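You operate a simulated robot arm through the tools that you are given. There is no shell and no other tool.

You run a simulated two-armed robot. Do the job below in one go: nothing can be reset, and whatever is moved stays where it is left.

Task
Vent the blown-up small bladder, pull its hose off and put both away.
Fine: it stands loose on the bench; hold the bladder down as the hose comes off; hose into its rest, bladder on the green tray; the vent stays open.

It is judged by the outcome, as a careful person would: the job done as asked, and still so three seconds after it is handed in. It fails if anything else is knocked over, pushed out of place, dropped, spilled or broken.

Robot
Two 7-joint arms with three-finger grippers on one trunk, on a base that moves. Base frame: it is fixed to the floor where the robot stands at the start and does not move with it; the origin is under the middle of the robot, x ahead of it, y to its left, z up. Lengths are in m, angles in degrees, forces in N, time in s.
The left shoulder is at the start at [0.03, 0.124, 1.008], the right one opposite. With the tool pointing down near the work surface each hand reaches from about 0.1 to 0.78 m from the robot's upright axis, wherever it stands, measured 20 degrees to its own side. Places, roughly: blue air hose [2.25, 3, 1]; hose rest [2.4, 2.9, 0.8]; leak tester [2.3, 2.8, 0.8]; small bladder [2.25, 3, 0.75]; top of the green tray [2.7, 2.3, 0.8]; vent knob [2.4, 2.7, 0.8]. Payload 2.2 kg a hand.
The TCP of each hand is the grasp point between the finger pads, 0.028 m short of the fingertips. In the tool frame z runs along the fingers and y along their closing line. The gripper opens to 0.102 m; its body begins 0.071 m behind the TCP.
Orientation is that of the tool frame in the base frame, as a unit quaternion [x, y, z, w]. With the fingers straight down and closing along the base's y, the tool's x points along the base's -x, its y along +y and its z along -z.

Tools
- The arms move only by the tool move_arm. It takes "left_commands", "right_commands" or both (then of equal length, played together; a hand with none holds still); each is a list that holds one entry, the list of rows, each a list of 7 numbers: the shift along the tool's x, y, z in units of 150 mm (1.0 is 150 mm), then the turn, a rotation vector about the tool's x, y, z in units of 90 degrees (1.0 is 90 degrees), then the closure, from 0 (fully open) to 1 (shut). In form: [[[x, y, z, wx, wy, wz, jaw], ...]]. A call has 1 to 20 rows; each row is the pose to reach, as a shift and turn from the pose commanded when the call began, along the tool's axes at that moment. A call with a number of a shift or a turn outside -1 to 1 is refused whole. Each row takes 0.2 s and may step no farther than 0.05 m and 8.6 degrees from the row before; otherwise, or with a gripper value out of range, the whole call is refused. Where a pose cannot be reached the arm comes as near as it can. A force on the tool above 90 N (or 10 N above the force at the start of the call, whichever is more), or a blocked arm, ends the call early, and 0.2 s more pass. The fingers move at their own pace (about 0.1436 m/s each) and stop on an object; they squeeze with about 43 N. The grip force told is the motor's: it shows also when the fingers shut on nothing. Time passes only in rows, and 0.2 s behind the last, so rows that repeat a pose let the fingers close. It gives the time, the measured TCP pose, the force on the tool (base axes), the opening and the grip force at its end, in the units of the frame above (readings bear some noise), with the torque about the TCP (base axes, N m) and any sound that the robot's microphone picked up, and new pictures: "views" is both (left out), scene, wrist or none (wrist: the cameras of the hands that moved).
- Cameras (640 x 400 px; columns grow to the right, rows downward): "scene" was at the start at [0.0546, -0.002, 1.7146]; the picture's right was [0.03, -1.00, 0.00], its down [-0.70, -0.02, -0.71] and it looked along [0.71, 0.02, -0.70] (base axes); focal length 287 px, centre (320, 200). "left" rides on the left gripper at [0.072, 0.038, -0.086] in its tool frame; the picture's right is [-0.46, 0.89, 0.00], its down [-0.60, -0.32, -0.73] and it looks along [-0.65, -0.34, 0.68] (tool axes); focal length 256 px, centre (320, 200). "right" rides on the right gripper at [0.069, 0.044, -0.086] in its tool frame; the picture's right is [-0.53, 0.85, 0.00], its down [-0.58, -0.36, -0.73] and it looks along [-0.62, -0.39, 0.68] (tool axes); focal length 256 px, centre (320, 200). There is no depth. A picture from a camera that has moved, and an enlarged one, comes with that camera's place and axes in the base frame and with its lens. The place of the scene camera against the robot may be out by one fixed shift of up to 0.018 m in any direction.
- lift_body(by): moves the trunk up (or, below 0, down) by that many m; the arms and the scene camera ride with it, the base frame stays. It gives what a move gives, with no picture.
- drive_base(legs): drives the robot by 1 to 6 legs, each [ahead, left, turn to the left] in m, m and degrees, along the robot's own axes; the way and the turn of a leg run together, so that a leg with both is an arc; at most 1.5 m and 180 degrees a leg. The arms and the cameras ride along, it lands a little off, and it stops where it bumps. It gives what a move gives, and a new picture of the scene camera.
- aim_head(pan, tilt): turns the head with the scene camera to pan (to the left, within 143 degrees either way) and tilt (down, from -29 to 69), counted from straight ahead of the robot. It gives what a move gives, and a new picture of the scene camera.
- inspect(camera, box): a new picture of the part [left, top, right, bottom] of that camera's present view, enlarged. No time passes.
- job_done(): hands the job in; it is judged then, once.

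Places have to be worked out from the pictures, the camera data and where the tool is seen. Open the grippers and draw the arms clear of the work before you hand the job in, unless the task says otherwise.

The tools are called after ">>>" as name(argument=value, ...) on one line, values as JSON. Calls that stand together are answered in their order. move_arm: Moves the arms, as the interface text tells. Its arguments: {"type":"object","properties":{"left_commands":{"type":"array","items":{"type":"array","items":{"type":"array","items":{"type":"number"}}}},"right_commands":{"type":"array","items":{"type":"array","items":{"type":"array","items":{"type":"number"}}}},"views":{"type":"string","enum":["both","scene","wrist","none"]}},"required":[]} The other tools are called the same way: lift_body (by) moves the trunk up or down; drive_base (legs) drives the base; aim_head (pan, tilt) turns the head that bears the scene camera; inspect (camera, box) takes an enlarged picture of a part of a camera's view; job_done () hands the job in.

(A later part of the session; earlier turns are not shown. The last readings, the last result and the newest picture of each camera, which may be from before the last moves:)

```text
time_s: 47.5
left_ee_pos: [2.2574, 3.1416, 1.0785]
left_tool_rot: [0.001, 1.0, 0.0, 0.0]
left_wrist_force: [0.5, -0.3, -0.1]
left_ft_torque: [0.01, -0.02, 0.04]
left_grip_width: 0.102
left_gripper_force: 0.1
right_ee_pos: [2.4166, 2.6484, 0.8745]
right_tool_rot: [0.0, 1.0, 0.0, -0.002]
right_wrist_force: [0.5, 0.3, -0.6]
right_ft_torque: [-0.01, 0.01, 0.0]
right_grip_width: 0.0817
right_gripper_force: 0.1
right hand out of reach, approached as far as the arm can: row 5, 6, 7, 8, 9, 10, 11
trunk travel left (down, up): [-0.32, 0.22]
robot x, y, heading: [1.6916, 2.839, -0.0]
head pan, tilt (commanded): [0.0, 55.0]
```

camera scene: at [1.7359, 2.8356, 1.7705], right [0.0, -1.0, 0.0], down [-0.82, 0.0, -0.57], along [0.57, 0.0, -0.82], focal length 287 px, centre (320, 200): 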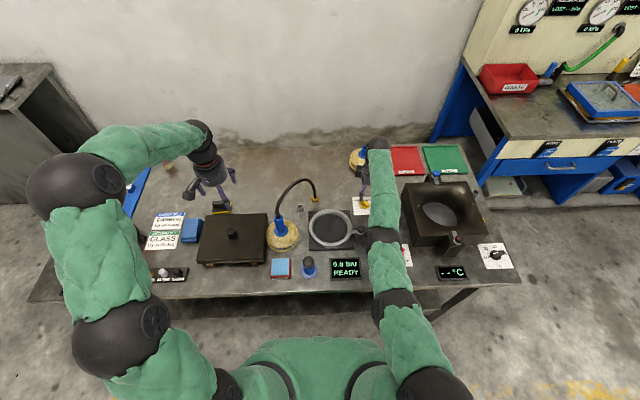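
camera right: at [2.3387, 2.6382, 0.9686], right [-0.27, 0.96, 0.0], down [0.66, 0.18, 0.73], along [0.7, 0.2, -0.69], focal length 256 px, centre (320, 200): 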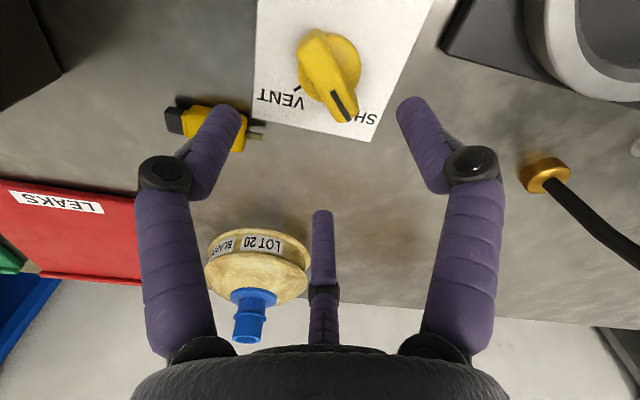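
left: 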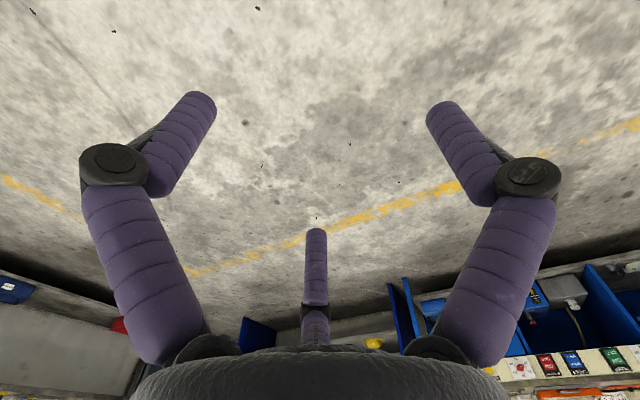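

The readings show a stuck posture; I need to see the arm itself. I turn the head toward the right arm.

>>> aim_head(pan=-25, tilt=60)

```text
time_s: 48.4
left_ee_pos: [2.258, 3.1417, 1.0796]
left_tool_rot: [0.0, 1.0, 0.0, -0.001]
left_wrist_force: [-0.4, -0.3, -0.8]
left_ft_torque: [0.0, 0.02, -0.02]
left_grip_width: 0.1023
left_gripper_force: 0.1
right_ee_pos: [2.4181, 2.6469, 0.8743]
right_tool_rot: [-0.001, 1.0, 0.0, -0.002]
right_wrist_force: [0.1, -0.2, 0.0]
right_ft_torque: [0.02, -0.01, -0.06]
right_grip_width: 0.0815
right_gripper_force: 0.1
trunk travel left (down, up): [-0.32, 0.22]
robot x, y, heading: [1.6892, 2.8381, -0.0]
head pan, tilt (commanded): [-25.0, 60.0]
camera scene: at [1.7243, 2.8071, 1.7645], right [-0.42, -0.91, 0.0], down [-0.79, 0.36, -0.5], along [0.45, -0.21, -0.87], focal length 287 px, centre (320, 200)
```

scene: 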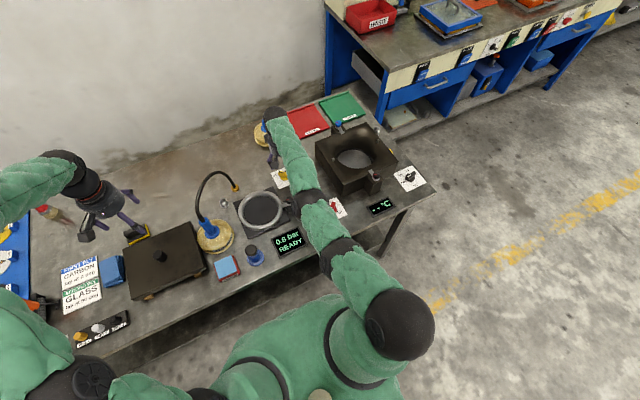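

The arm is indeed dead straight from shoulder ball to wrist. I move the hand upward along the reachable arc with a growing inward bias so the elbow picks up some bend.

>>> move_arm(right_commands=[[[0.02, 0, -0.12, 0, 0, 0, 0.2], [0.04, 0, -0.25, 0, 0, 0, 0.2], [0.065, 0, -0.37, 0, 0, 0, 0.2], [0.095, 0, -0.5, 0, 0, 0, 0.2], [0.13, 0, -0.62, 0, 0, 0, 0.2], [0.175, 0, -0.75, 0, 0, 0, 0.2], [0.22, 0, -0.87, 0, 0, 0, 0.2], [0.27, 0, -1.0, 0, 0, 0, 0.2]]], views="none")

```text
time_s: 50.2
left_ee_pos: [2.2571, 3.1418, 1.0805]
left_tool_rot: [0.001, 1.0, 0.0, 0.0]
left_wrist_force: [0.5, 0.1, -0.9]
left_ft_torque: [0.04, -0.02, -0.01]
left_grip_width: 0.1017
left_gripper_force: 0.0
right_ee_pos: [2.4187, 2.6811, 0.8902]
right_tool_rot: [0.0, 1.0, -0.001, -0.002]
right_wrist_force: [0.1, -0.3, 0.2]
right_ft_torque: [0.03, 0.0, 0.0]
right_grip_width: 0.0814
right_gripper_force: 0.0
right hand out of reach, approached as far as the arm can: row 1, 2, 3, 4, 5, 6, 7, 8
trunk travel left (down, up): [-0.32, 0.22]
robot x, y, heading: [1.6903, 2.8408, -0.1]
head pan, tilt (commanded): [-25.0, 60.0]
```

Only one sliding direction is free, so I try bending the elbow through a pitch: tilt the fingers toward the robot about the wrist centre, which spreads motion into the elbow joint.

>>> move_arm(right_commands=[[[0.128, 0, -0.005, 0, 0.047, 0, 0.2], [0.256, 0, -0.019, 0, 0.094, 0, 0.2], [0.382, 0, -0.043, 0, 0.142, 0, 0.2], [0.507, 0, -0.076, 0, 0.189, 0, 0.2], [0.627, 0, -0.118, 0, 0.236, 0, 0.2], [0.744, 0, -0.168, 0, 0.283, 0, 0.2], [0.857, 0, -0.226, 0, 0.331, 0, 0.2], [0.969, 0, -0.296, 0, 0.378, 0, 0.2]]], views="none")

```text
time_s: 52.0
left_ee_pos: [2.2582, 3.1418, 1.0774]
left_tool_rot: [0.001, 1.0, 0.001, -0.001]
left_wrist_force: [0.2, -0.1, -0.4]
left_ft_torque: [0.01, 0.03, -0.01]
left_grip_width: 0.1021
left_gripper_force: 0.2
right_ee_pos: [2.3118, 2.6829, 0.9259]
right_tool_rot: [0.002, 0.957, 0.0, -0.29]
right_wrist_force: [1.9, -2.1, 4.1]
right_ft_torque: [0.14, -0.06, -0.07]
right_grip_width: 0.0815
right_gripper_force: 0.1
right hand out of reach, approached as far as the arm can: row 1, 2, 3, 4, 5, 6, 7, 8
trunk travel left (down, up): [-0.32, 0.22]
robot x, y, heading: [1.6907, 2.8411, 0.2]
head pan, tilt (commanded): [-25.0, 60.0]
```

The tilt worked, and it shows the wrist centre lies about 0.195 m behind the TCP. Now I test whether the hand can move up and inward from this posture.

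>>> move_arm(right_commands=[[[0.0, 0, -0.1, 0, 0, 0, 0.2], [0.0, 0, -0.2, 0, 0, 0, 0.2], [0.0, 0, -0.3, 0, 0, 0, 0.2], [0.1, 0, -0.4, 0, 0, 0, 0.2], [0.2, 0, -0.5, 0, 0, 0, 0.2]]], views="none")

```text
time_s: 53.2
left_ee_pos: [2.2583, 3.1414, 1.0788]
left_tool_rot: [-0.001, 1.0, 0.0, 0.001]
left_wrist_force: [0.7, -0.9, -0.7]
left_ft_torque: [0.01, 0.02, -0.04]
left_grip_width: 0.1018
left_gripper_force: 0.1
right_ee_pos: [2.3149, 2.6865, 0.9893]
right_tool_rot: [0.0, 0.955, 0.0, -0.295]
right_wrist_force: [0.3, -1.0, -0.4]
right_ft_torque: [-0.02, 0.03, 0.01]
right_grip_width: 0.0817
right_gripper_force: 0.1
right hand out of reach, approached as far as the arm can: row 1, 2, 3, 4, 5
trunk travel left (down, up): [-0.32, 0.22]
robot x, y, heading: [1.689, 2.8408, -0.2]
head pan, tilt (commanded): [-25.0, 60.0]
```

Vertical motion has returned. I continue upward and inward.

>>> move_arm(right_commands=[[[0.11, 0, -0.06, 0, 0, 0, 0.2], [0.22, 0, -0.12, 0, 0, 0, 0.2], [0.33, 0, -0.18, 0, 0, 0, 0.2], [0.44, 0, -0.25, 0, 0, 0, 0.2], [0.55, 0, -0.31, 0, 0, 0, 0.2], [0.647, 0, -0.37, 0, 0, 0, 0.2]]], views="scene")

```text
time_s: 54.6
left_ee_pos: [2.2567, 3.1429, 1.0799]
left_tool_rot: [0.0, 1.0, 0.0, 0.0]
left_wrist_force: [-0.1, 0.1, -1.0]
left_ft_torque: [0.02, -0.02, -0.02]
left_grip_width: 0.102
left_gripper_force: 0.0
right_ee_pos: [2.2647, 2.6874, 1.0906]
right_tool_rot: [0.0, 0.956, 0.0, -0.294]
right_wrist_force: [-1.2, -0.8, -0.1]
right_ft_torque: [0.01, -0.02, 0.0]
right_grip_width: 0.0817
right_gripper_force: 0.1
trunk travel left (down, up): [-0.32, 0.22]
robot x, y, heading: [1.6931, 2.8391, -0.0]
head pan, tilt (commanded): [-25.0, 60.0]
camera scene: at [1.7238, 2.8072, 1.7645], right [-0.42, -0.91, 0.0], down [-0.79, 0.37, -0.5], along [0.45, -0.21, -0.87], focal length 287 px, centre (320, 200)
```

scene: 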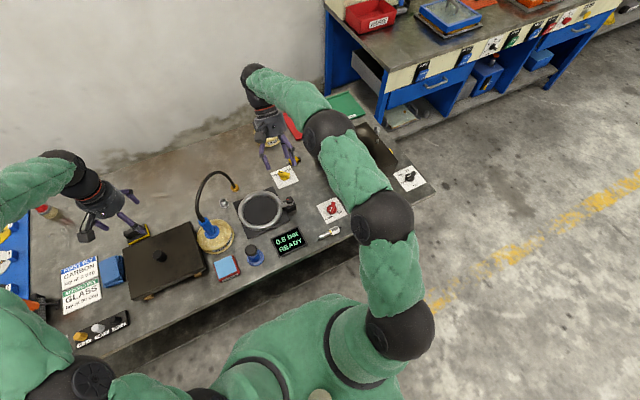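

The arm is free and bent again. I untilt the hand to vertical while bringing it above the knob.

>>> move_arm(right_commands=[[[-0.137, -0.025, -0.026, 0, -0.063, 0, 0.2], [-0.274, -0.05, -0.052, 0, -0.127, 0, 0.2], [-0.41, -0.075, -0.078, 0, -0.19, 0, 0.2], [-0.547, -0.1, -0.103, 0, -0.253, 0, 0.2], [-0.684, -0.125, -0.129, 0, -0.317, 0, 0.2], [-0.821, -0.149, -0.155, 0, -0.38, 0, 0.2]]], views="scene")

```text
time_s: 56.0
left_ee_pos: [2.2581, 3.1413, 1.0789]
left_tool_rot: [0.0, 1.0, -0.001, 0.0]
left_wrist_force: [-0.2, -0.3, 0.3]
left_ft_torque: [-0.01, 0.03, -0.02]
left_grip_width: 0.1022
left_gripper_force: 0.0
right_ee_pos: [2.3813, 2.6629, 1.0427]
right_tool_rot: [0.0, 1.0, 0.001, 0.001]
right_wrist_force: [0.3, -0.3, 0.6]
right_ft_torque: [0.0, 0.02, 0.01]
right_grip_width: 0.0816
right_gripper_force: 0.0
trunk travel left (down, up): [-0.32, 0.22]
robot x, y, heading: [1.6921, 2.8439, 0.1]
head pan, tilt (commanded): [-25.0, 60.0]
camera scene: at [1.7244, 2.8068, 1.7644], right [-0.42, -0.91, 0.0], down [-0.79, 0.37, -0.5], along [0.45, -0.21, -0.87], focal length 287 px, centre (320, 200)
```

scene: 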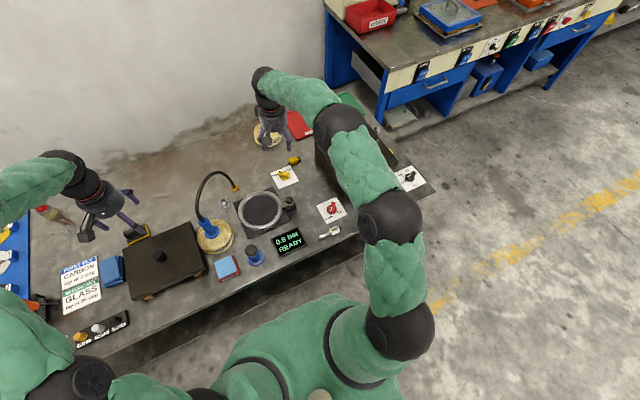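

Free and vertical at [2.381, 2.663, 1.043]. I yaw 46° again and centre over the knob, starting downward a little.

>>> move_arm(right_commands=[[[-0.016, -0.002, 0.05, 0, 0, -0.086, 0.2], [-0.033, -0.004, 0.1, 0, 0, -0.172, 0.2], [-0.049, -0.007, 0.15, 0, 0, -0.258, 0.2], [-0.065, -0.009, 0.2, 0, 0, -0.343, 0.2], [-0.08, -0.011, 0.25, 0, 0, -0.43, 0.2], [-0.098, -0.013, 0.3, 0, 0, -0.515, 0.2]]], views="none")

```text
time_s: 57.4
left_ee_pos: [2.2576, 3.1425, 1.079]
left_tool_rot: [0.001, 1.0, 0.0, -0.001]
left_wrist_force: [0.5, -0.1, 0.4]
left_ft_torque: [-0.03, 0.03, 0.02]
left_grip_width: 0.1018
left_gripper_force: 0.1
right_ee_pos: [2.3958, 2.6617, 0.9972]
right_tool_rot: [-0.394, 0.919, 0.0, 0.001]
right_wrist_force: [-0.9, -0.7, -0.2]
right_ft_torque: [0.0, 0.01, -0.01]
right_grip_width: 0.0818
right_gripper_force: 0.1
trunk travel left (down, up): [-0.32, 0.22]
robot x, y, heading: [1.6935, 2.842, -0.0]
head pan, tilt (commanded): [-25.0, 60.0]
```

Centred at [2.396, 2.662, 0.997]. I descend gently 10 cm, watching for reach warnings.

>>> move_arm(right_commands=[[[0, 0, 0.17, 0, 0, 0, 0.2], [0, 0, 0.34, 0, 0, 0, 0.2], [0, 0, 0.5, 0, 0, 0, 0.2], [0, 0, 0.667, 0, 0, 0, 0.2]]], views="scene")

```text
time_s: 58.4
left_ee_pos: [2.2565, 3.1413, 1.0791]
left_tool_rot: [0.0, 1.0, 0.0, 0.0]
left_wrist_force: [0.3, 0.0, -1.2]
left_ft_torque: [0.04, 0.0, -0.02]
left_grip_width: 0.102
left_gripper_force: 0.0
right_ee_pos: [2.3957, 2.6633, 0.8947]
right_tool_rot: [-0.394, 0.919, -0.001, 0.0]
right_wrist_force: [0.0, -0.7, -0.2]
right_ft_torque: [0.01, 0.03, 0.0]
right_grip_width: 0.0817
right_gripper_force: 0.0
trunk travel left (down, up): [-0.32, 0.22]
robot x, y, heading: [1.6929, 2.8385, -0.1]
head pan, tilt (commanded): [-25.0, 60.0]
camera scene: at [1.7249, 2.807, 1.7644], right [-0.42, -0.91, 0.0], down [-0.79, 0.37, -0.5], along [0.45, -0.21, -0.87], focal length 287 px, centre (320, 200)
```

scene: 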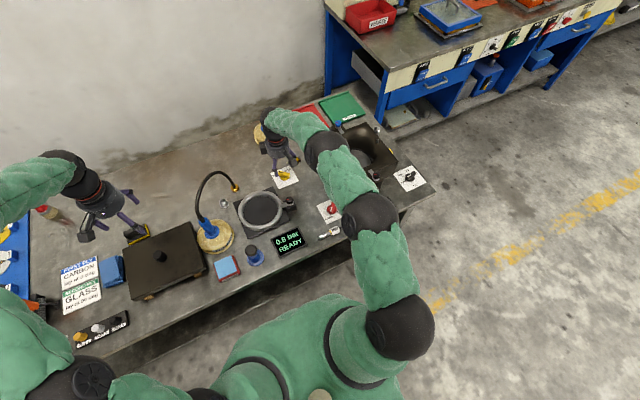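

No reach problem now. I lower to TCP z≈0.839 around the knob.

>>> move_arm(right_commands=[[[0, 0, 0.13, 0, 0, 0, 0.2], [0, 0, 0.26, 0, 0, 0, 0.2], [0, 0, 0.37, 0, 0, 0, 0.2], [0, 0, 0.37, 0, 0, 0, 0.2]]], views="wrist")

```text
time_s: 59.4
left_ee_pos: [2.2574, 3.1424, 1.0799]
left_tool_rot: [0.0, 1.0, 0.0, 0.0]
left_wrist_force: [-0.2, 0.2, 1.5]
left_ft_torque: [0.03, -0.02, -0.01]
left_grip_width: 0.1021
left_gripper_force: 0.1
right_ee_pos: [2.3961, 2.6612, 0.8403]
right_tool_rot: [-0.394, 0.919, 0.0, 0.0]
right_wrist_force: [0.4, -0.1, 0.5]
right_ft_torque: [0.0, 0.0, 0.0]
right_grip_width: 0.0816
right_gripper_force: 0.1
trunk travel left (down, up): [-0.32, 0.22]
robot x, y, heading: [1.6923, 2.8387, -0.2]
head pan, tilt (commanded): [-25.0, 60.0]
camera right: at [2.3166, 2.6427, 0.9266], right [-0.24, 0.97, 0.0], down [0.66, 0.17, 0.73], along [0.71, 0.18, -0.68], focal length 256 px, centre (320, 200)
```

right: 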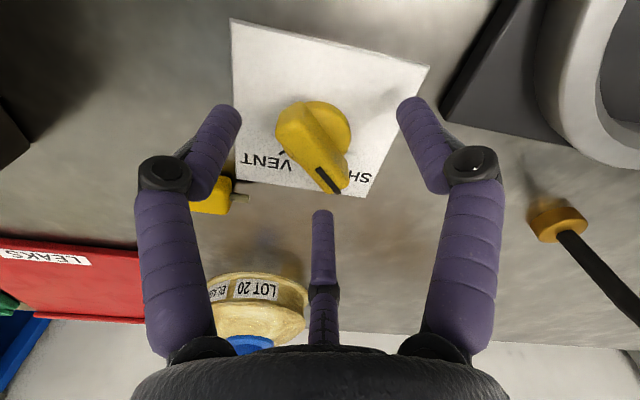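

The knob is well centred between the three fingers. I close the gripper on it.

>>> move_arm(right_commands=[[[0, 0, 0.02, 0, 0, 0, 0.4], [0, 0, 0.02, 0, 0, 0, 0.6], [0, 0, 0.02, 0, 0, 0, 0.8], [0, 0, 0.02, 0, 0, 0, 1.0], [0, 0, 0.02, 0, 0, 0, 1.0]]], views="wrist")

```text
time_s: 60.6
left_ee_pos: [2.2584, 3.1413, 1.0787]
left_tool_rot: [0.001, 1.0, 0.0, -0.001]
left_wrist_force: [-0.2, 0.3, -0.8]
left_ft_torque: [0.03, 0.02, 0.03]
left_grip_width: 0.102
left_gripper_force: 0.0
right_ee_pos: [2.4, 2.658, 0.8393]
right_tool_rot: [-0.392, 0.92, -0.001, 0.003]
right_wrist_force: [19.9, -22.1, 4.9]
right_ft_torque: [-0.23, -0.41, 0.13]
right_grip_width: 0.0256
right_gripper_force: 45.2
trunk travel left (down, up): [-0.32, 0.22]
robot x, y, heading: [1.6905, 2.8378, 0.1]
head pan, tilt (commanded): [-25.0, 60.0]
camera right: at [2.3197, 2.639, 0.925], right [-0.24, 0.97, 0.0], down [0.66, 0.16, 0.74], along [0.71, 0.18, -0.68], focal length 256 px, centre (320, 200)
```

right: 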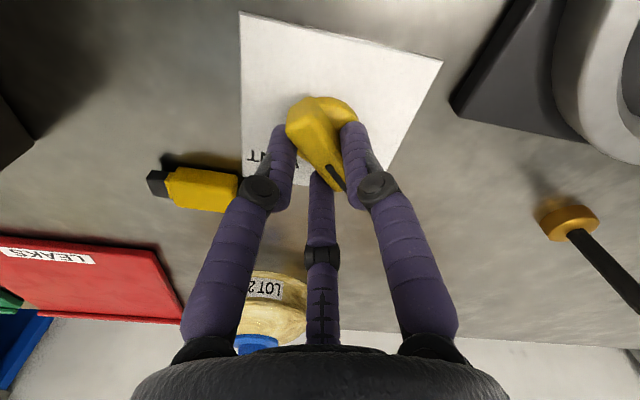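

The handle is gripped across its flats (25 mm), with the hand pushed off about 5 mm. I relieve that offset and turn the knob 90° clockwise (seen from above) about its axis.

>>> move_arm(right_commands=[[[0, -0.033, 0, 0, 0, 0, 1.0], [0.005, -0.033, 0, 0, 0, 0.09, 1.0], [0.009, -0.032, 0, 0, 0, 0.18, 1.0], [0.014, -0.03, 0, 0, 0, 0.27, 1.0], [0.018, -0.028, 0, 0, 0, 0.36, 1.0], [0.021, -0.025, 0, 0, 0, 0.45, 1.0], [0.025, -0.022, 0, 0, 0, 0.54, 1.0], [0.028, -0.018, 0, 0, 0, 0.63, 1.0], [0.03, -0.014, 0, 0, 0, 0.72, 1.0], [0.032, -0.009, 0, 0, 0, 0.81, 1.0], [0.033, -0.005, 0, 0, 0, 0.9, 1.0], [0.033, 0, 0, 0, 0, 0.98, 1.0], [0.033, 0, 0, 0, 0, 0.98, 1.0]]], views="both")

```text
time_s: 63.4
left_ee_pos: [2.2573, 3.1412, 1.0806]
left_tool_rot: [0.0, 1.0, 0.001, 0.0]
left_wrist_force: [0.3, -0.6, -0.5]
left_ft_torque: [-0.01, -0.01, 0.0]
left_grip_width: 0.102
left_gripper_force: 0.0
right_ee_pos: [2.394, 2.6527, 0.8393]
right_tool_rot: [0.359, 0.933, 0.0, 0.002]
right_wrist_force: [12.4, -31.8, 13.1]
right_ft_torque: [-0.48, -0.04, -0.1]
right_grip_width: 0.0253
right_gripper_force: 45.0
trunk travel left (down, up): [-0.32, 0.22]
robot x, y, heading: [1.6949, 2.8437, 0.1]
head pan, tilt (commanded): [-25.0, 60.0]
camera scene: at [1.7241, 2.8034, 1.7644], right [-0.42, -0.91, 0.0], down [-0.79, 0.37, -0.5], along [0.45, -0.21, -0.87], focal length 287 px, centre (320, 200)
camera right: at [2.3702, 2.7327, 0.9253], right [0.96, 0.27, 0.0], down [0.18, -0.66, 0.73], along [0.2, -0.7, -0.68], focal length 256 px, centre (320, 200)
```

scene: 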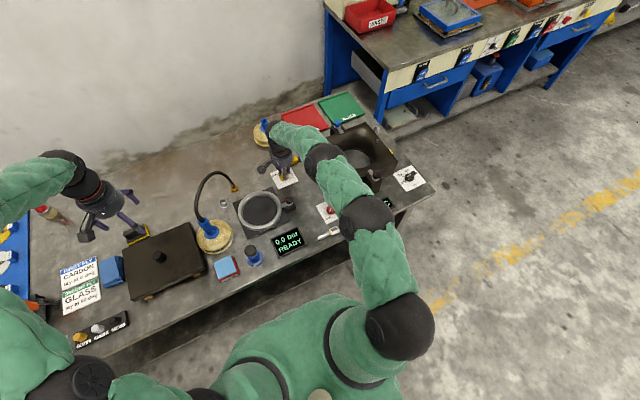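
right: 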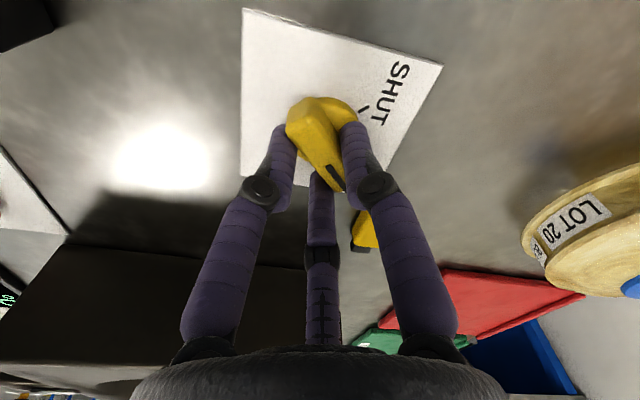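

The display now reads 0.0 bar and the pointer sits toward VENT. I check the display and then release the knob.

>>> inspect(camera="scene", box=[180, 160, 340, 290])

>>> move_arm(right_commands=[[[0, 0, 0, 0, 0, 0, 0.8], [0, 0, 0, 0, 0, 0, 0.6], [0, 0, 0, 0, 0, 0, 0.4], [0, 0, 0, 0, 0, 0, 0.3], [0, 0, -0.1, 0, 0, 0, 0.3], [0, 0, -0.3, 0, 0, 0, 0.3], [0, 0, -0.6, 0, 0, 0, 0.3], [0, 0, -0.9, 0, 0, 0, 0.3]]], views="both")

```text
3.08 times, centred on (260, 225) of scene
camera zoom: at [1.7241, 2.8034, 1.7644], right [-0.42, -0.91, 0.0], down [-0.79, 0.37, -0.5], along [0.45, -0.21, -0.87], focal length 883 px, centre (505, 123)
```

zoom: 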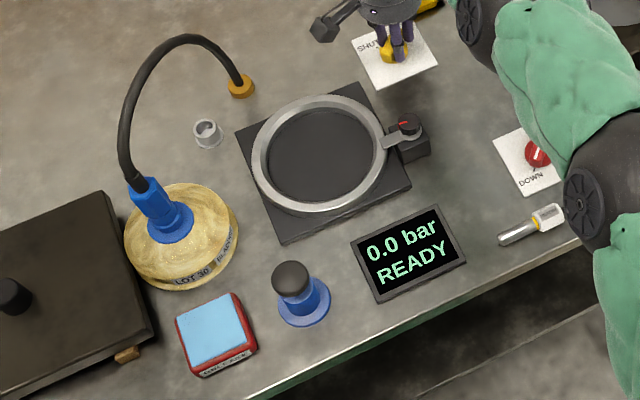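

```text
time_s: 65.2
left_ee_pos: [2.2575, 3.143, 1.0804]
left_tool_rot: [0.0, 1.0, 0.0, 0.0]
left_wrist_force: [-1.1, 0.0, 0.3]
left_ft_torque: [-0.02, 0.01, -0.01]
left_grip_width: 0.1021
left_gripper_force: 0.1
right_ee_pos: [2.3914, 2.659, 0.9717]
right_tool_rot: [0.356, 0.935, 0.0, -0.001]
right_wrist_force: [-0.2, 1.3, -0.4]
right_ft_torque: [-0.05, -0.02, -0.02]
right_grip_width: 0.0714
right_gripper_force: 0.0
trunk travel left (down, up): [-0.32, 0.22]
robot x, y, heading: [1.6915, 2.8386, 0.2]
head pan, tilt (commanded): [-25.0, 60.0]
camera scene: at [1.7234, 2.8072, 1.7645], right [-0.42, -0.91, 0.0], down [-0.79, 0.37, -0.5], along [0.45, -0.21, -0.87], focal length 287 px, centre (320, 200)
camera right: at [2.3687, 2.7381, 1.0575], right [0.96, 0.27, 0.0], down [0.19, -0.66, 0.73], along [0.2, -0.7, -0.68], focal length 256 px, centre (320, 200)
```

scene: 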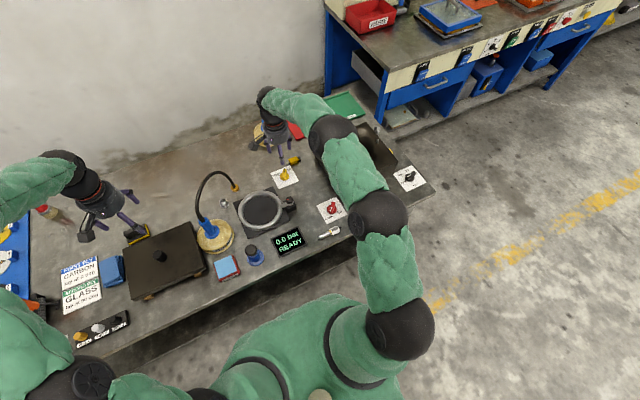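
right: 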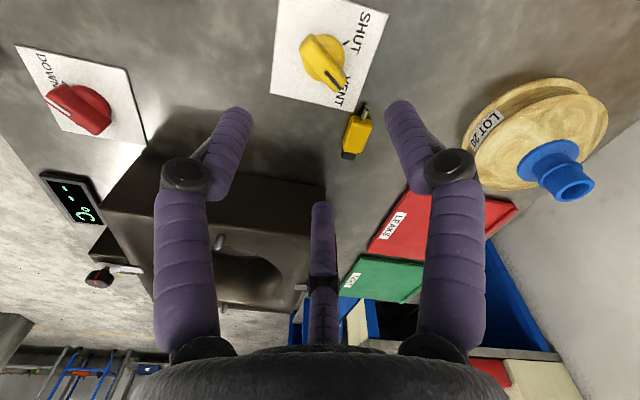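

The knob is released and the display holds at 0.0 bar. I verify the pointer on VENT.

>>> inspect(camera="right", box=[260, 0, 400, 130])

>>> inspect(camera="left", box=[0, 0, 640, 400])

```text
3.08 times, centred on (330, 65) of right
camera zoom: at [2.3687, 2.7381, 1.0575], right [0.96, 0.27, 0.0], down [0.19, -0.66, 0.73], along [0.2, -0.7, -0.68], focal length 788 px, centre (289, 615)
```

zoom: 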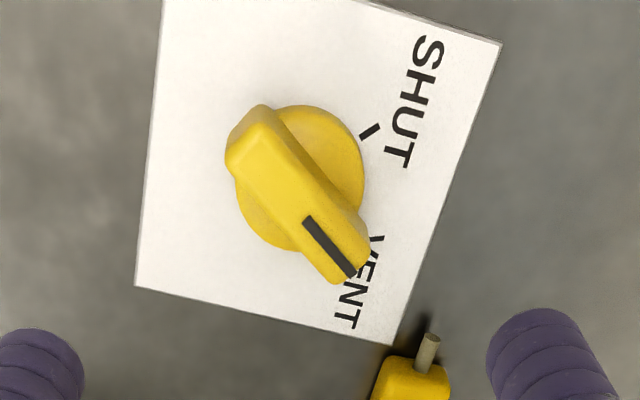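

```text
1.00 times, centred on (320, 200) of left (not enlarged: the box is as wide or as high as the picture)
camera zoom: at [2.1857, 3.1808, 1.1663], right [0.46, 0.89, 0.0], down [0.6, -0.32, 0.73], along [0.65, -0.34, -0.68], focal length 256 px, centre (320, 200)
```

zoom: 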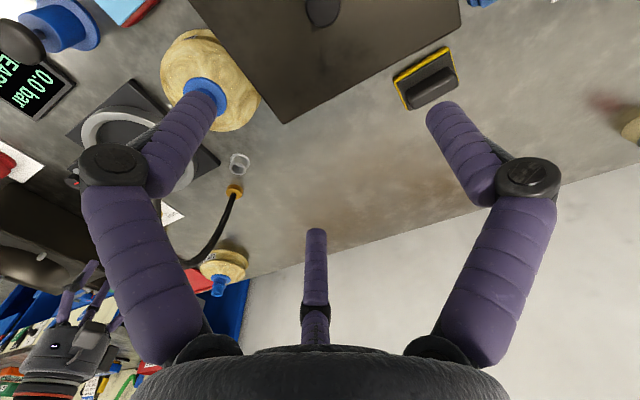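

VENT is confirmed. Next I study the bladder neck and hose fitting closely before choosing grips.

>>> aim_head(pan=18, tilt=45)

>>> inspect(camera="scene", box=[260, 140, 360, 240])

```text
time_s: 66.3
left_ee_pos: [2.2575, 3.1429, 1.079]
left_tool_rot: [0.0, 1.0, 0.001, 0.0]
left_wrist_force: [1.0, 0.2, -0.1]
left_ft_torque: [0.03, -0.01, 0.0]
left_grip_width: 0.1019
left_gripper_force: 0.2
right_ee_pos: [2.3927, 2.6595, 0.9718]
right_tool_rot: [0.357, 0.934, -0.001, 0.0]
right_wrist_force: [-0.6, 0.3, -0.6]
right_ft_torque: [-0.03, -0.01, 0.0]
right_grip_width: 0.0712
right_gripper_force: 0.1
trunk travel left (down, up): [-0.32, 0.22]
robot x, y, heading: [1.6908, 2.8382, -0.2]
head pan, tilt (commanded): [18.0, 45.0]
camera scene: at [1.7413, 2.8602, 1.7839], right [0.31, -0.95, 0.0], down [-0.67, -0.22, -0.71], along [0.67, 0.22, -0.71], focal length 287 px, centre (320, 200)
```

scene: 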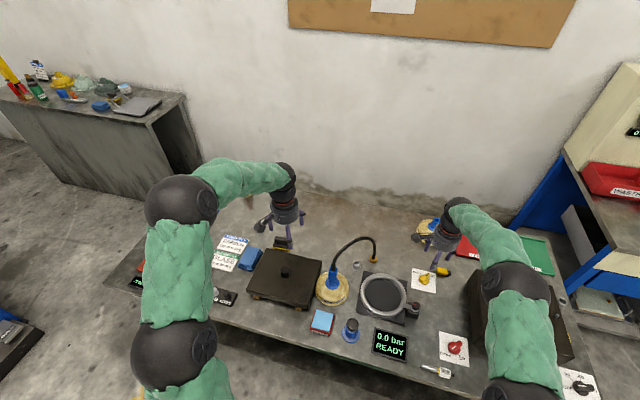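

```text
4.00 times, centred on (310, 190) of scene
camera zoom: at [1.7413, 2.8602, 1.7839], right [0.31, -0.95, 0.0], down [-0.67, -0.22, -0.71], along [0.67, 0.22, -0.71], focal length 1148 px, centre (360, 240)
```

zoom: 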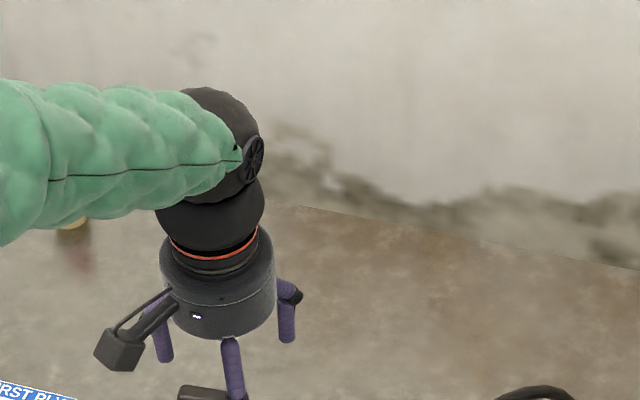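

>>> inspect(camera="scene", box=[295, 225, 400, 345])

>>> inspect(camera="scene", box=[310, 255, 358, 310])

```text
3.33 times, centred on (348, 285) of scene
camera zoom: at [1.7413, 2.8602, 1.7839], right [0.31, -0.95, 0.0], down [-0.67, -0.22, -0.71], along [0.67, 0.22, -0.71], focal length 957 px, centre (228, -83)
```

zoom: 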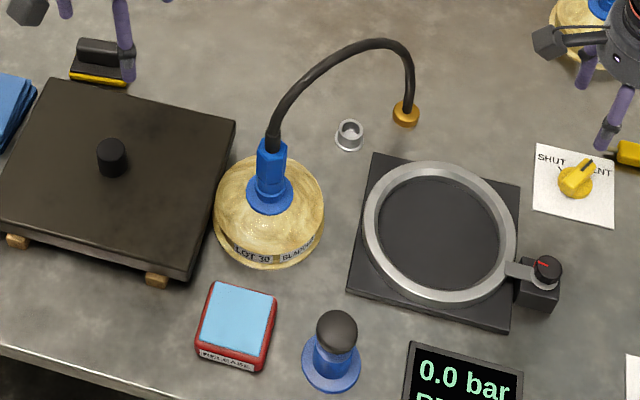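

```text
7.27 times, centred on (334, 282) of scene
camera zoom: at [1.7413, 2.8602, 1.7839], right [0.31, -0.95, 0.0], down [-0.67, -0.22, -0.71], along [0.67, 0.22, -0.71], focal length 2088 px, centre (218, -400)
```

zoom: 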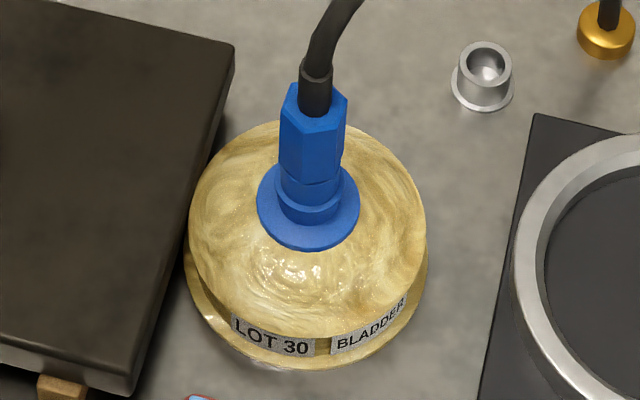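

Display shows 0.0 bar and the geometry is clear: hex hose fitting z≈0.89–0.94 over a blue neck with flange at z≈0.853; the hose loops away toward the right-back (azimuth ≈ −40°). Plan: left hand grips the fitting tilted 30° from the front-left with the hose in the gap between two fingers, right hand presses the bladder down. First I yaw the left hand 70° in place.

>>> move_arm(left_commands=[[[0, 0, 0, 0, 0, 0.09, 0], [0, 0, 0, 0, 0, 0.18, 0], [0, 0, 0, 0, 0, 0.27, 0], [0, 0, 0, 0, 0, 0.36, 0], [0, 0, 0, 0, 0, 0.45, 0], [0, 0, 0, 0, 0, 0.54, 0], [0, 0, 0, 0, 0, 0.63, 0], [0, 0, 0, 0, 0, 0.71, 0], [0, 0, 0, 0, 0, 0.778, 0]]], views="none")

```text
time_s: 68.3
left_ee_pos: [2.2575, 3.1418, 1.0793]
left_tool_rot: [0.574, 0.819, 0.0, -0.001]
left_wrist_force: [0.1, 0.4, -0.4]
left_ft_torque: [-0.01, 0.01, -0.01]
left_grip_width: 0.1016
left_gripper_force: 0.1
right_ee_pos: [2.3935, 2.658, 0.9706]
right_tool_rot: [0.356, 0.934, 0.0, 0.0]
right_wrist_force: [0.8, 0.9, -1.3]
right_ft_torque: [0.01, 0.01, 0.02]
right_grip_width: 0.071
right_gripper_force: 0.0
trunk travel left (down, up): [-0.32, 0.22]
robot x, y, heading: [1.6926, 2.8374, 0.1]
head pan, tilt (commanded): [18.0, 45.0]
```

Yaw is right. Now I tilt the left hand 30° so its fingers point away toward the fitting.

>>> move_arm(left_commands=[[[0, 0, 0, -0.0333, -0.0577, 0, 0], [0, 0, 0, -0.0667, -0.1155, 0, 0], [0, 0, 0, -0.1, -0.1732, 0, 0], [0, 0, 0, -0.1333, -0.231, 0, 0], [0, 0, 0, -0.1667, -0.2887, 0, 0]]], views="both")

```text
time_s: 69.5
left_ee_pos: [2.2563, 3.1419, 1.0786]
left_tool_rot: [0.554, 0.791, -0.023, 0.258]
left_wrist_force: [-1.0, 0.5, 0.5]
left_ft_torque: [0.02, 0.0, 0.02]
left_grip_width: 0.1021
left_gripper_force: 0.0
right_ee_pos: [2.3927, 2.6575, 0.9723]
right_tool_rot: [0.357, 0.934, 0.0, -0.001]
right_wrist_force: [0.2, 1.8, -0.8]
right_ft_torque: [0.0, 0.03, 0.02]
right_grip_width: 0.0716
right_gripper_force: 0.0
trunk travel left (down, up): [-0.32, 0.22]
robot x, y, heading: [1.6913, 2.8418, -0.0]
head pan, tilt (commanded): [18.0, 45.0]
camera scene: at [1.7407, 2.8607, 1.7839], right [0.31, -0.95, 0.0], down [-0.67, -0.22, -0.71], along [0.67, 0.22, -0.71], focal length 287 px, centre (320, 200)
camera left: at [2.2405, 3.2479, 1.1325], right [0.9, -0.06, 0.42], down [-0.41, -0.41, 0.82], along [0.12, -0.91, -0.39], focal length 256 px, centre (320, 200)
```

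scene: 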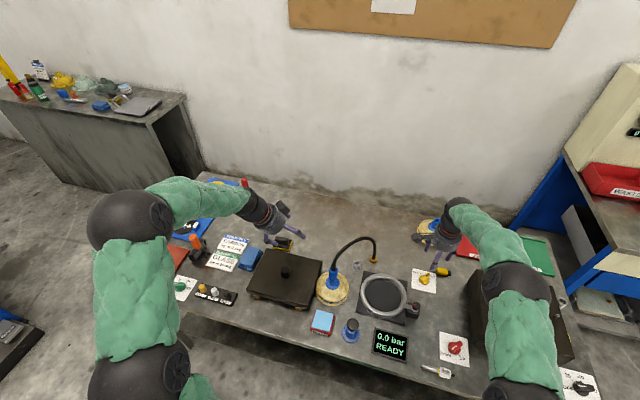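
left: 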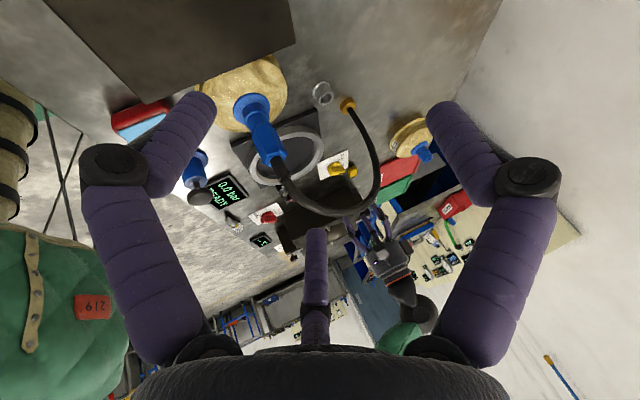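

The orientation matches the plan. I enlarge the fitting in the left wrist view to measure where hex and neck meet.

>>> inspect(camera="left", box=[190, 40, 350, 200])

```text
2.50 times, centred on (270, 120) of left
camera zoom: at [2.2405, 3.2479, 1.1325], right [0.9, -0.06, 0.42], down [-0.41, -0.41, 0.82], along [0.12, -0.91, -0.39], focal length 640 px, centre (445, 400)
```

zoom: 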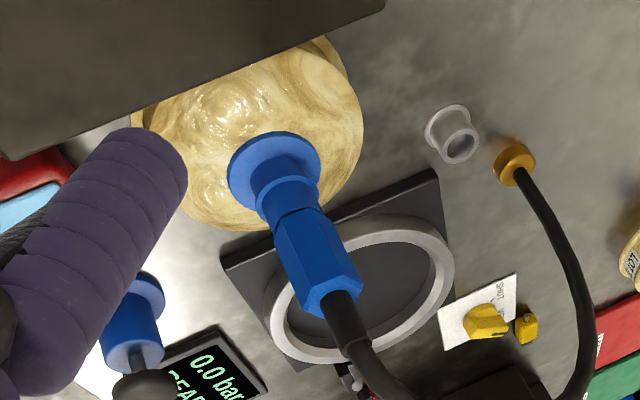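

Measured: hex z 0.893–0.946 on axis [2.2495, 2.9845], neck collar ≈0.875, cup centre ≈[2.375, 2.920] with top ≈0.827. I bring the left hand to a pre-grasp point 12 cm back along its axis.

>>> move_arm(left_commands=[[[-0.08, -0.146, 0.064, 0, 0, 0, 0], [-0.16, -0.292, 0.128, 0, 0, 0, 0], [-0.24, -0.437, 0.191, 0, 0, 0, 0], [-0.32, -0.583, 0.255, 0, 0, 0, 0], [-0.401, -0.729, 0.319, 0, 0, 0, 0]]], views="both")

```text
time_s: 70.7
left_ee_pos: [2.1929, 3.0315, 1.0368]
left_tool_rot: [0.554, 0.791, -0.022, 0.257]
left_wrist_force: [-0.3, 0.4, 0.1]
left_ft_torque: [-0.03, 0.01, 0.0]
left_grip_width: 0.1024
left_gripper_force: 0.1
right_ee_pos: [2.3921, 2.6578, 0.9713]
right_tool_rot: [0.357, 0.934, 0.0, 0.0]
right_wrist_force: [0.3, 0.0, 0.1]
right_ft_torque: [0.0, -0.01, 0.0]
right_grip_width: 0.0713
right_gripper_force: 0.0
trunk travel left (down, up): [-0.32, 0.22]
robot x, y, heading: [1.693, 2.838, 0.1]
head pan, tilt (commanded): [18.0, 45.0]
camera scene: at [1.7408, 2.8595, 1.7839], right [0.31, -0.95, 0.0], down [-0.67, -0.22, -0.71], along [0.67, 0.22, -0.71], focal length 287 px, centre (320, 200)
camera left: at [2.1763, 3.1366, 1.0909], right [0.9, -0.06, 0.42], down [-0.41, -0.41, 0.81], along [0.12, -0.91, -0.4], focal length 256 px, centre (320, 200)
```

scene: 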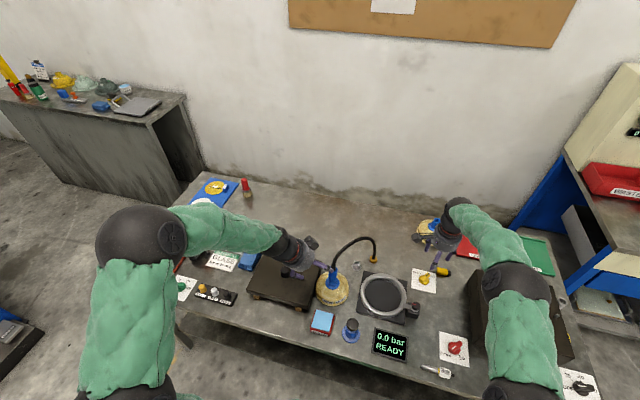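
left: 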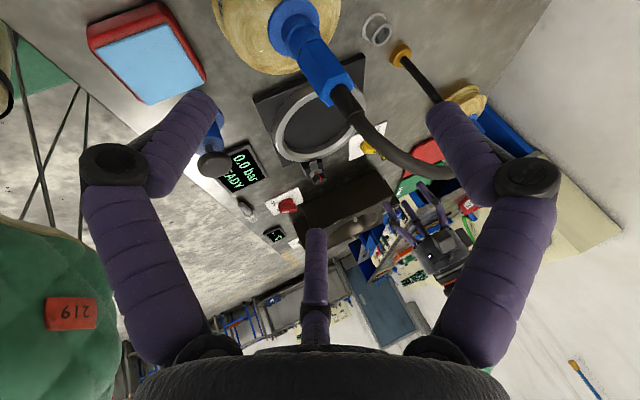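

The pre-grasp is on target. I advance 12 cm along the tool axis so the open fingers surround the hex fitting.

>>> move_arm(left_commands=[[[0, 0, 0.2, 0, 0, 0, 0], [0, 0, 0.4, 0, 0, 0, 0], [0, 0, 0.6, 0, 0, 0, 0], [0.007, 0, 0.8, 0, 0, 0, 0], [0.007, 0, 0.8, 0, 0, 0, 0]]], views="both")

```text
time_s: 71.9
left_ee_pos: [2.2382, 2.9958, 0.933]
left_tool_rot: [0.554, 0.791, -0.023, 0.259]
left_wrist_force: [-0.9, 0.8, 0.0]
left_ft_torque: [-0.01, 0.01, -0.03]
left_grip_width: 0.1017
left_gripper_force: 0.1
right_ee_pos: [2.3921, 2.6582, 0.9719]
right_tool_rot: [0.357, 0.934, 0.001, -0.001]
right_wrist_force: [-0.4, 0.1, -0.4]
right_ft_torque: [-0.01, -0.02, 0.02]
right_grip_width: 0.0711
right_gripper_force: 0.1
trunk travel left (down, up): [-0.32, 0.22]
robot x, y, heading: [1.6898, 2.8369, 0.1]
head pan, tilt (commanded): [18.0, 45.0]
camera scene: at [1.7405, 2.8603, 1.784], right [0.31, -0.95, 0.0], down [-0.67, -0.22, -0.71], along [0.67, 0.22, -0.71], focal length 287 px, centre (320, 200)
camera left: at [2.2221, 3.1004, 0.9861], right [0.9, -0.06, 0.42], down [-0.41, -0.41, 0.82], along [0.12, -0.91, -0.4], focal length 256 px, centre (320, 200)
```

scene: 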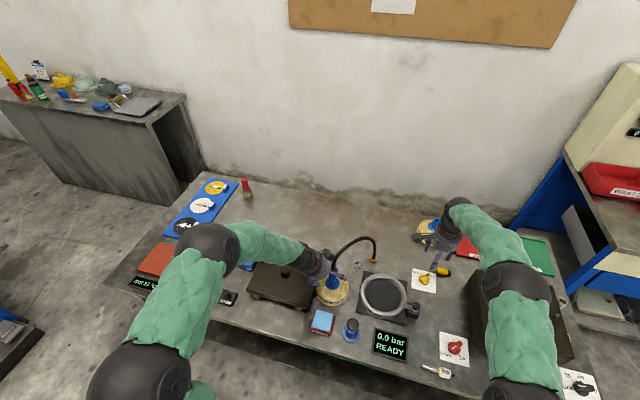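
left: 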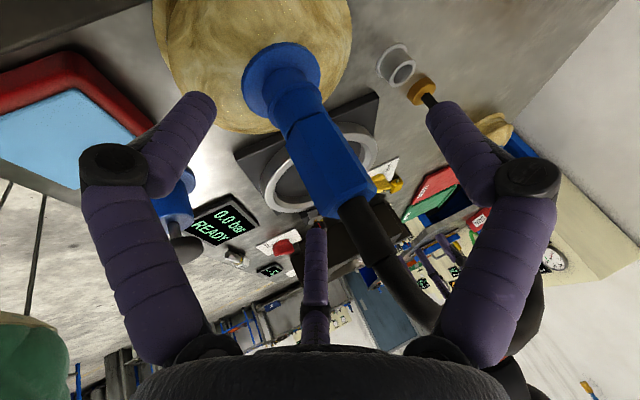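

The hex is centred among the fingers and the hose runs through the finger gap. I close the left gripper on the fitting.

>>> move_arm(left_commands=[[[0, 0, 0, 0, 0, 0, 0.3], [0, 0, 0, 0, 0, 0, 0.5], [0, 0, 0, 0, 0, 0, 0.7], [0, 0, 0, 0, 0, 0, 0.9], [0, 0, 0, 0, 0, 0, 1.0], [0, 0, 0, 0, 0, 0, 1.0]]], views="both")

```text
time_s: 73.3
left_ee_pos: [2.2384, 2.9931, 0.9336]
left_tool_rot: [0.554, 0.791, -0.022, 0.257]
left_wrist_force: [-0.3, -8.3, 7.4]
left_ft_torque: [-0.54, -0.03, -0.1]
left_grip_width: 0.0356
left_gripper_force: 42.8
right_ee_pos: [2.3917, 2.6559, 0.9724]
right_tool_rot: [0.357, 0.934, 0.001, 0.0]
right_wrist_force: [0.1, 0.1, 0.1]
right_ft_torque: [0.02, 0.01, 0.0]
right_grip_width: 0.0715
right_gripper_force: 0.0
trunk travel left (down, up): [-0.32, 0.22]
robot x, y, heading: [1.6896, 2.842, -0.1]
head pan, tilt (commanded): [18.0, 45.0]
camera scene: at [1.7405, 2.8588, 1.784], right [0.31, -0.95, 0.0], down [-0.67, -0.22, -0.71], along [0.67, 0.22, -0.71], focal length 287 px, centre (320, 200)
camera left: at [2.2221, 3.0993, 0.9866], right [0.9, -0.06, 0.42], down [-0.41, -0.41, 0.82], along [0.12, -0.91, -0.4], focal length 256 px, centre (320, 200)
```

scene: 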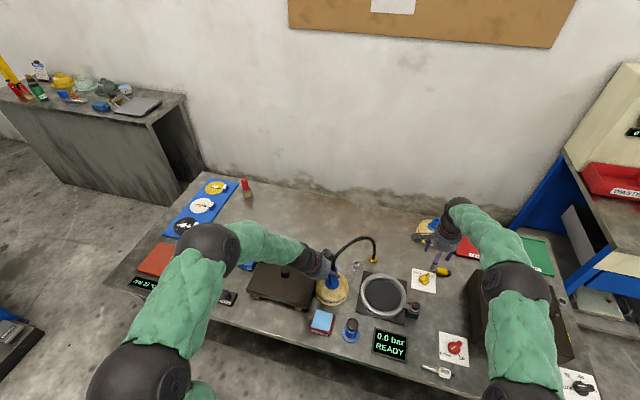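
left: 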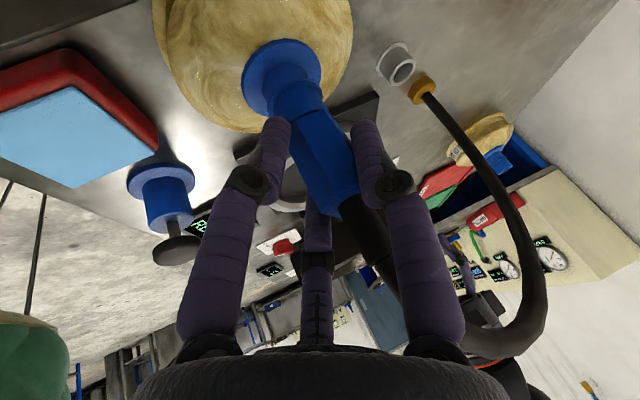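

The fitting is gripped (35.6 mm, 43 N) and the bladder has not shifted. Now I bring the right hand, closed, toward the bladder's right side: first yaw and lift away from the knob.

>>> move_arm(right_commands=[[[0.072, -0.021, -0.1, 0, 0, -0.085, 0.3], [0.145, -0.042, -0.2, 0, 0, -0.17, 0.5], [0.217, -0.063, -0.333, 0, 0, -0.256, 0.7], [0.29, -0.084, -0.333, 0, 0, -0.341, 0.9], [0.362, -0.106, -0.333, 0, 0, -0.426, 1.0], [0.435, -0.127, -0.333, 0, 0, -0.511, 1.0], [0.507, -0.148, -0.333, 0, 0, -0.597, 1.0], [0.58, -0.169, -0.333, 0, 0, -0.682, 1.0], [0.652, -0.19, -0.333, 0, 0, -0.767, 1.0]]], views="scene")

```text
time_s: 75.3
left_ee_pos: [2.2386, 2.9944, 0.9329]
left_tool_rot: [0.555, 0.791, -0.023, 0.257]
left_wrist_force: [1.1, -4.8, 6.4]
left_ft_torque: [-0.33, 0.22, -0.09]
left_grip_width: 0.0354
left_gripper_force: 42.3
right_ee_pos: [2.2994, 2.7028, 1.0227]
right_tool_rot: [-0.236, 0.972, 0.0, 0.0]
right_wrist_force: [0.6, -0.4, -0.2]
right_ft_torque: [0.01, 0.0, -0.01]
right_grip_width: 0.002
right_gripper_force: 31.7
trunk travel left (down, up): [-0.32, 0.22]
robot x, y, heading: [1.692, 2.8384, -0.1]
head pan, tilt (commanded): [18.0, 45.0]
camera scene: at [1.7408, 2.8595, 1.784], right [0.31, -0.95, 0.0], down [-0.67, -0.22, -0.71], along [0.67, 0.22, -0.71], focal length 287 px, centre (320, 200)
```

scene: 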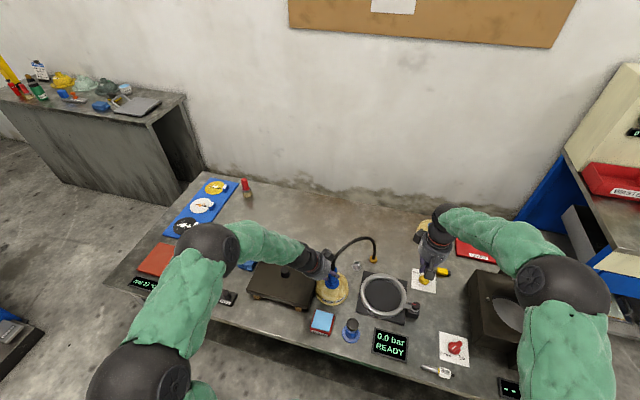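

Right hand is at [2.30, 2.70, 1.02] with closed fingers. I tilt it 52° toward the bladder while moving to the pre-press point on its right.

>>> move_arm(right_commands=[[[-0.003, 0.124, 0.05, -0.061, -0.038, 0, 1.0], [-0.006, 0.248, 0.1, -0.122, -0.077, 0, 1.0], [-0.009, 0.371, 0.15, -0.184, -0.115, 0, 1.0], [-0.012, 0.495, 0.2, -0.245, -0.153, 0, 1.0], [-0.015, 0.619, 0.25, -0.306, -0.191, 0, 1.0], [-0.019, 0.743, 0.3, -0.367, -0.23, 0, 1.0], [-0.022, 0.866, 0.35, -0.429, -0.268, 0, 1.0], [-0.025, 0.99, 0.4, -0.49, -0.306, 0, 1.0]]], views="both")

```text
time_s: 77.1
left_ee_pos: [2.2398, 2.9962, 0.9326]
left_tool_rot: [0.555, 0.791, -0.022, 0.257]
left_wrist_force: [3.6, -1.6, 6.4]
left_ft_torque: [-0.36, 0.2, -0.11]
left_grip_width: 0.035
left_gripper_force: 42.7
right_ee_pos: [2.2343, 2.8361, 0.9616]
right_tool_rot: [-0.211, 0.873, 0.417, 0.139]
right_wrist_force: [0.3, -0.1, -1.2]
right_ft_torque: [-0.01, 0.04, 0.02]
right_grip_width: 0.0023
right_gripper_force: 31.4
trunk travel left (down, up): [-0.32, 0.22]
robot x, y, heading: [1.6939, 2.8395, 0.1]
head pan, tilt (commanded): [18.0, 45.0]
camera scene: at [1.7409, 2.8599, 1.784], right [0.31, -0.95, 0.0], down [-0.67, -0.22, -0.71], along [0.67, 0.22, -0.71], focal length 287 px, centre (320, 200)
camera right: at [2.1466, 2.7759, 1.0156], right [0.06, 0.61, 0.79], down [0.63, -0.63, 0.45], along [0.77, 0.47, -0.42], focal length 256 px, centre (320, 200)
```

scene: 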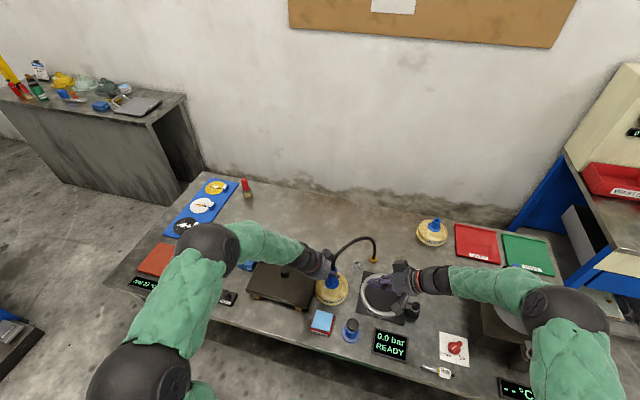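
right: 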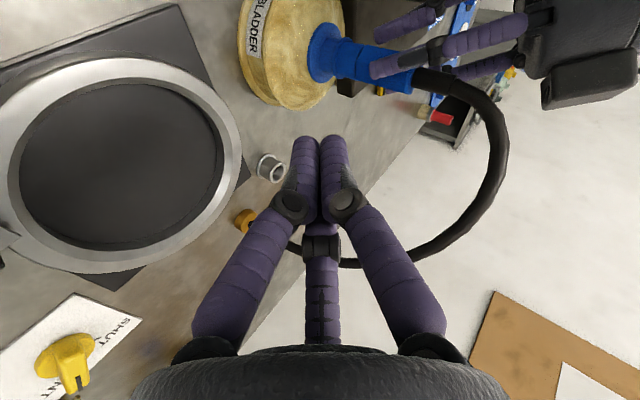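

The right wrist view is excellent. I enlarge the contact zone to set the press point.

>>> inspect(camera="right", box=[220, 0, 440, 140])

```text
2.86 times, centred on (330, 70) of right
camera zoom: at [2.1466, 2.7759, 1.0156], right [0.06, 0.61, 0.79], down [0.63, -0.63, 0.45], along [0.77, 0.47, -0.42], focal length 731 px, centre (291, 571)
```

zoom: 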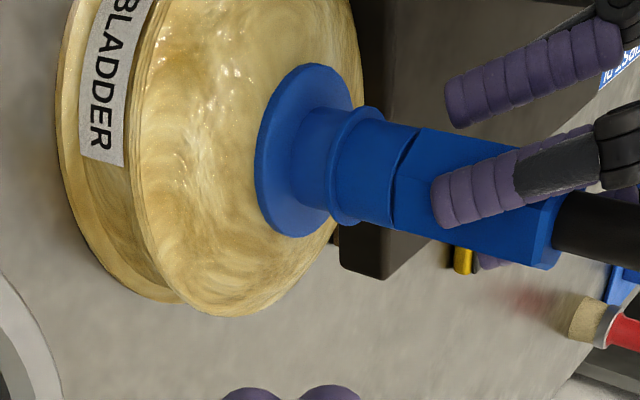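

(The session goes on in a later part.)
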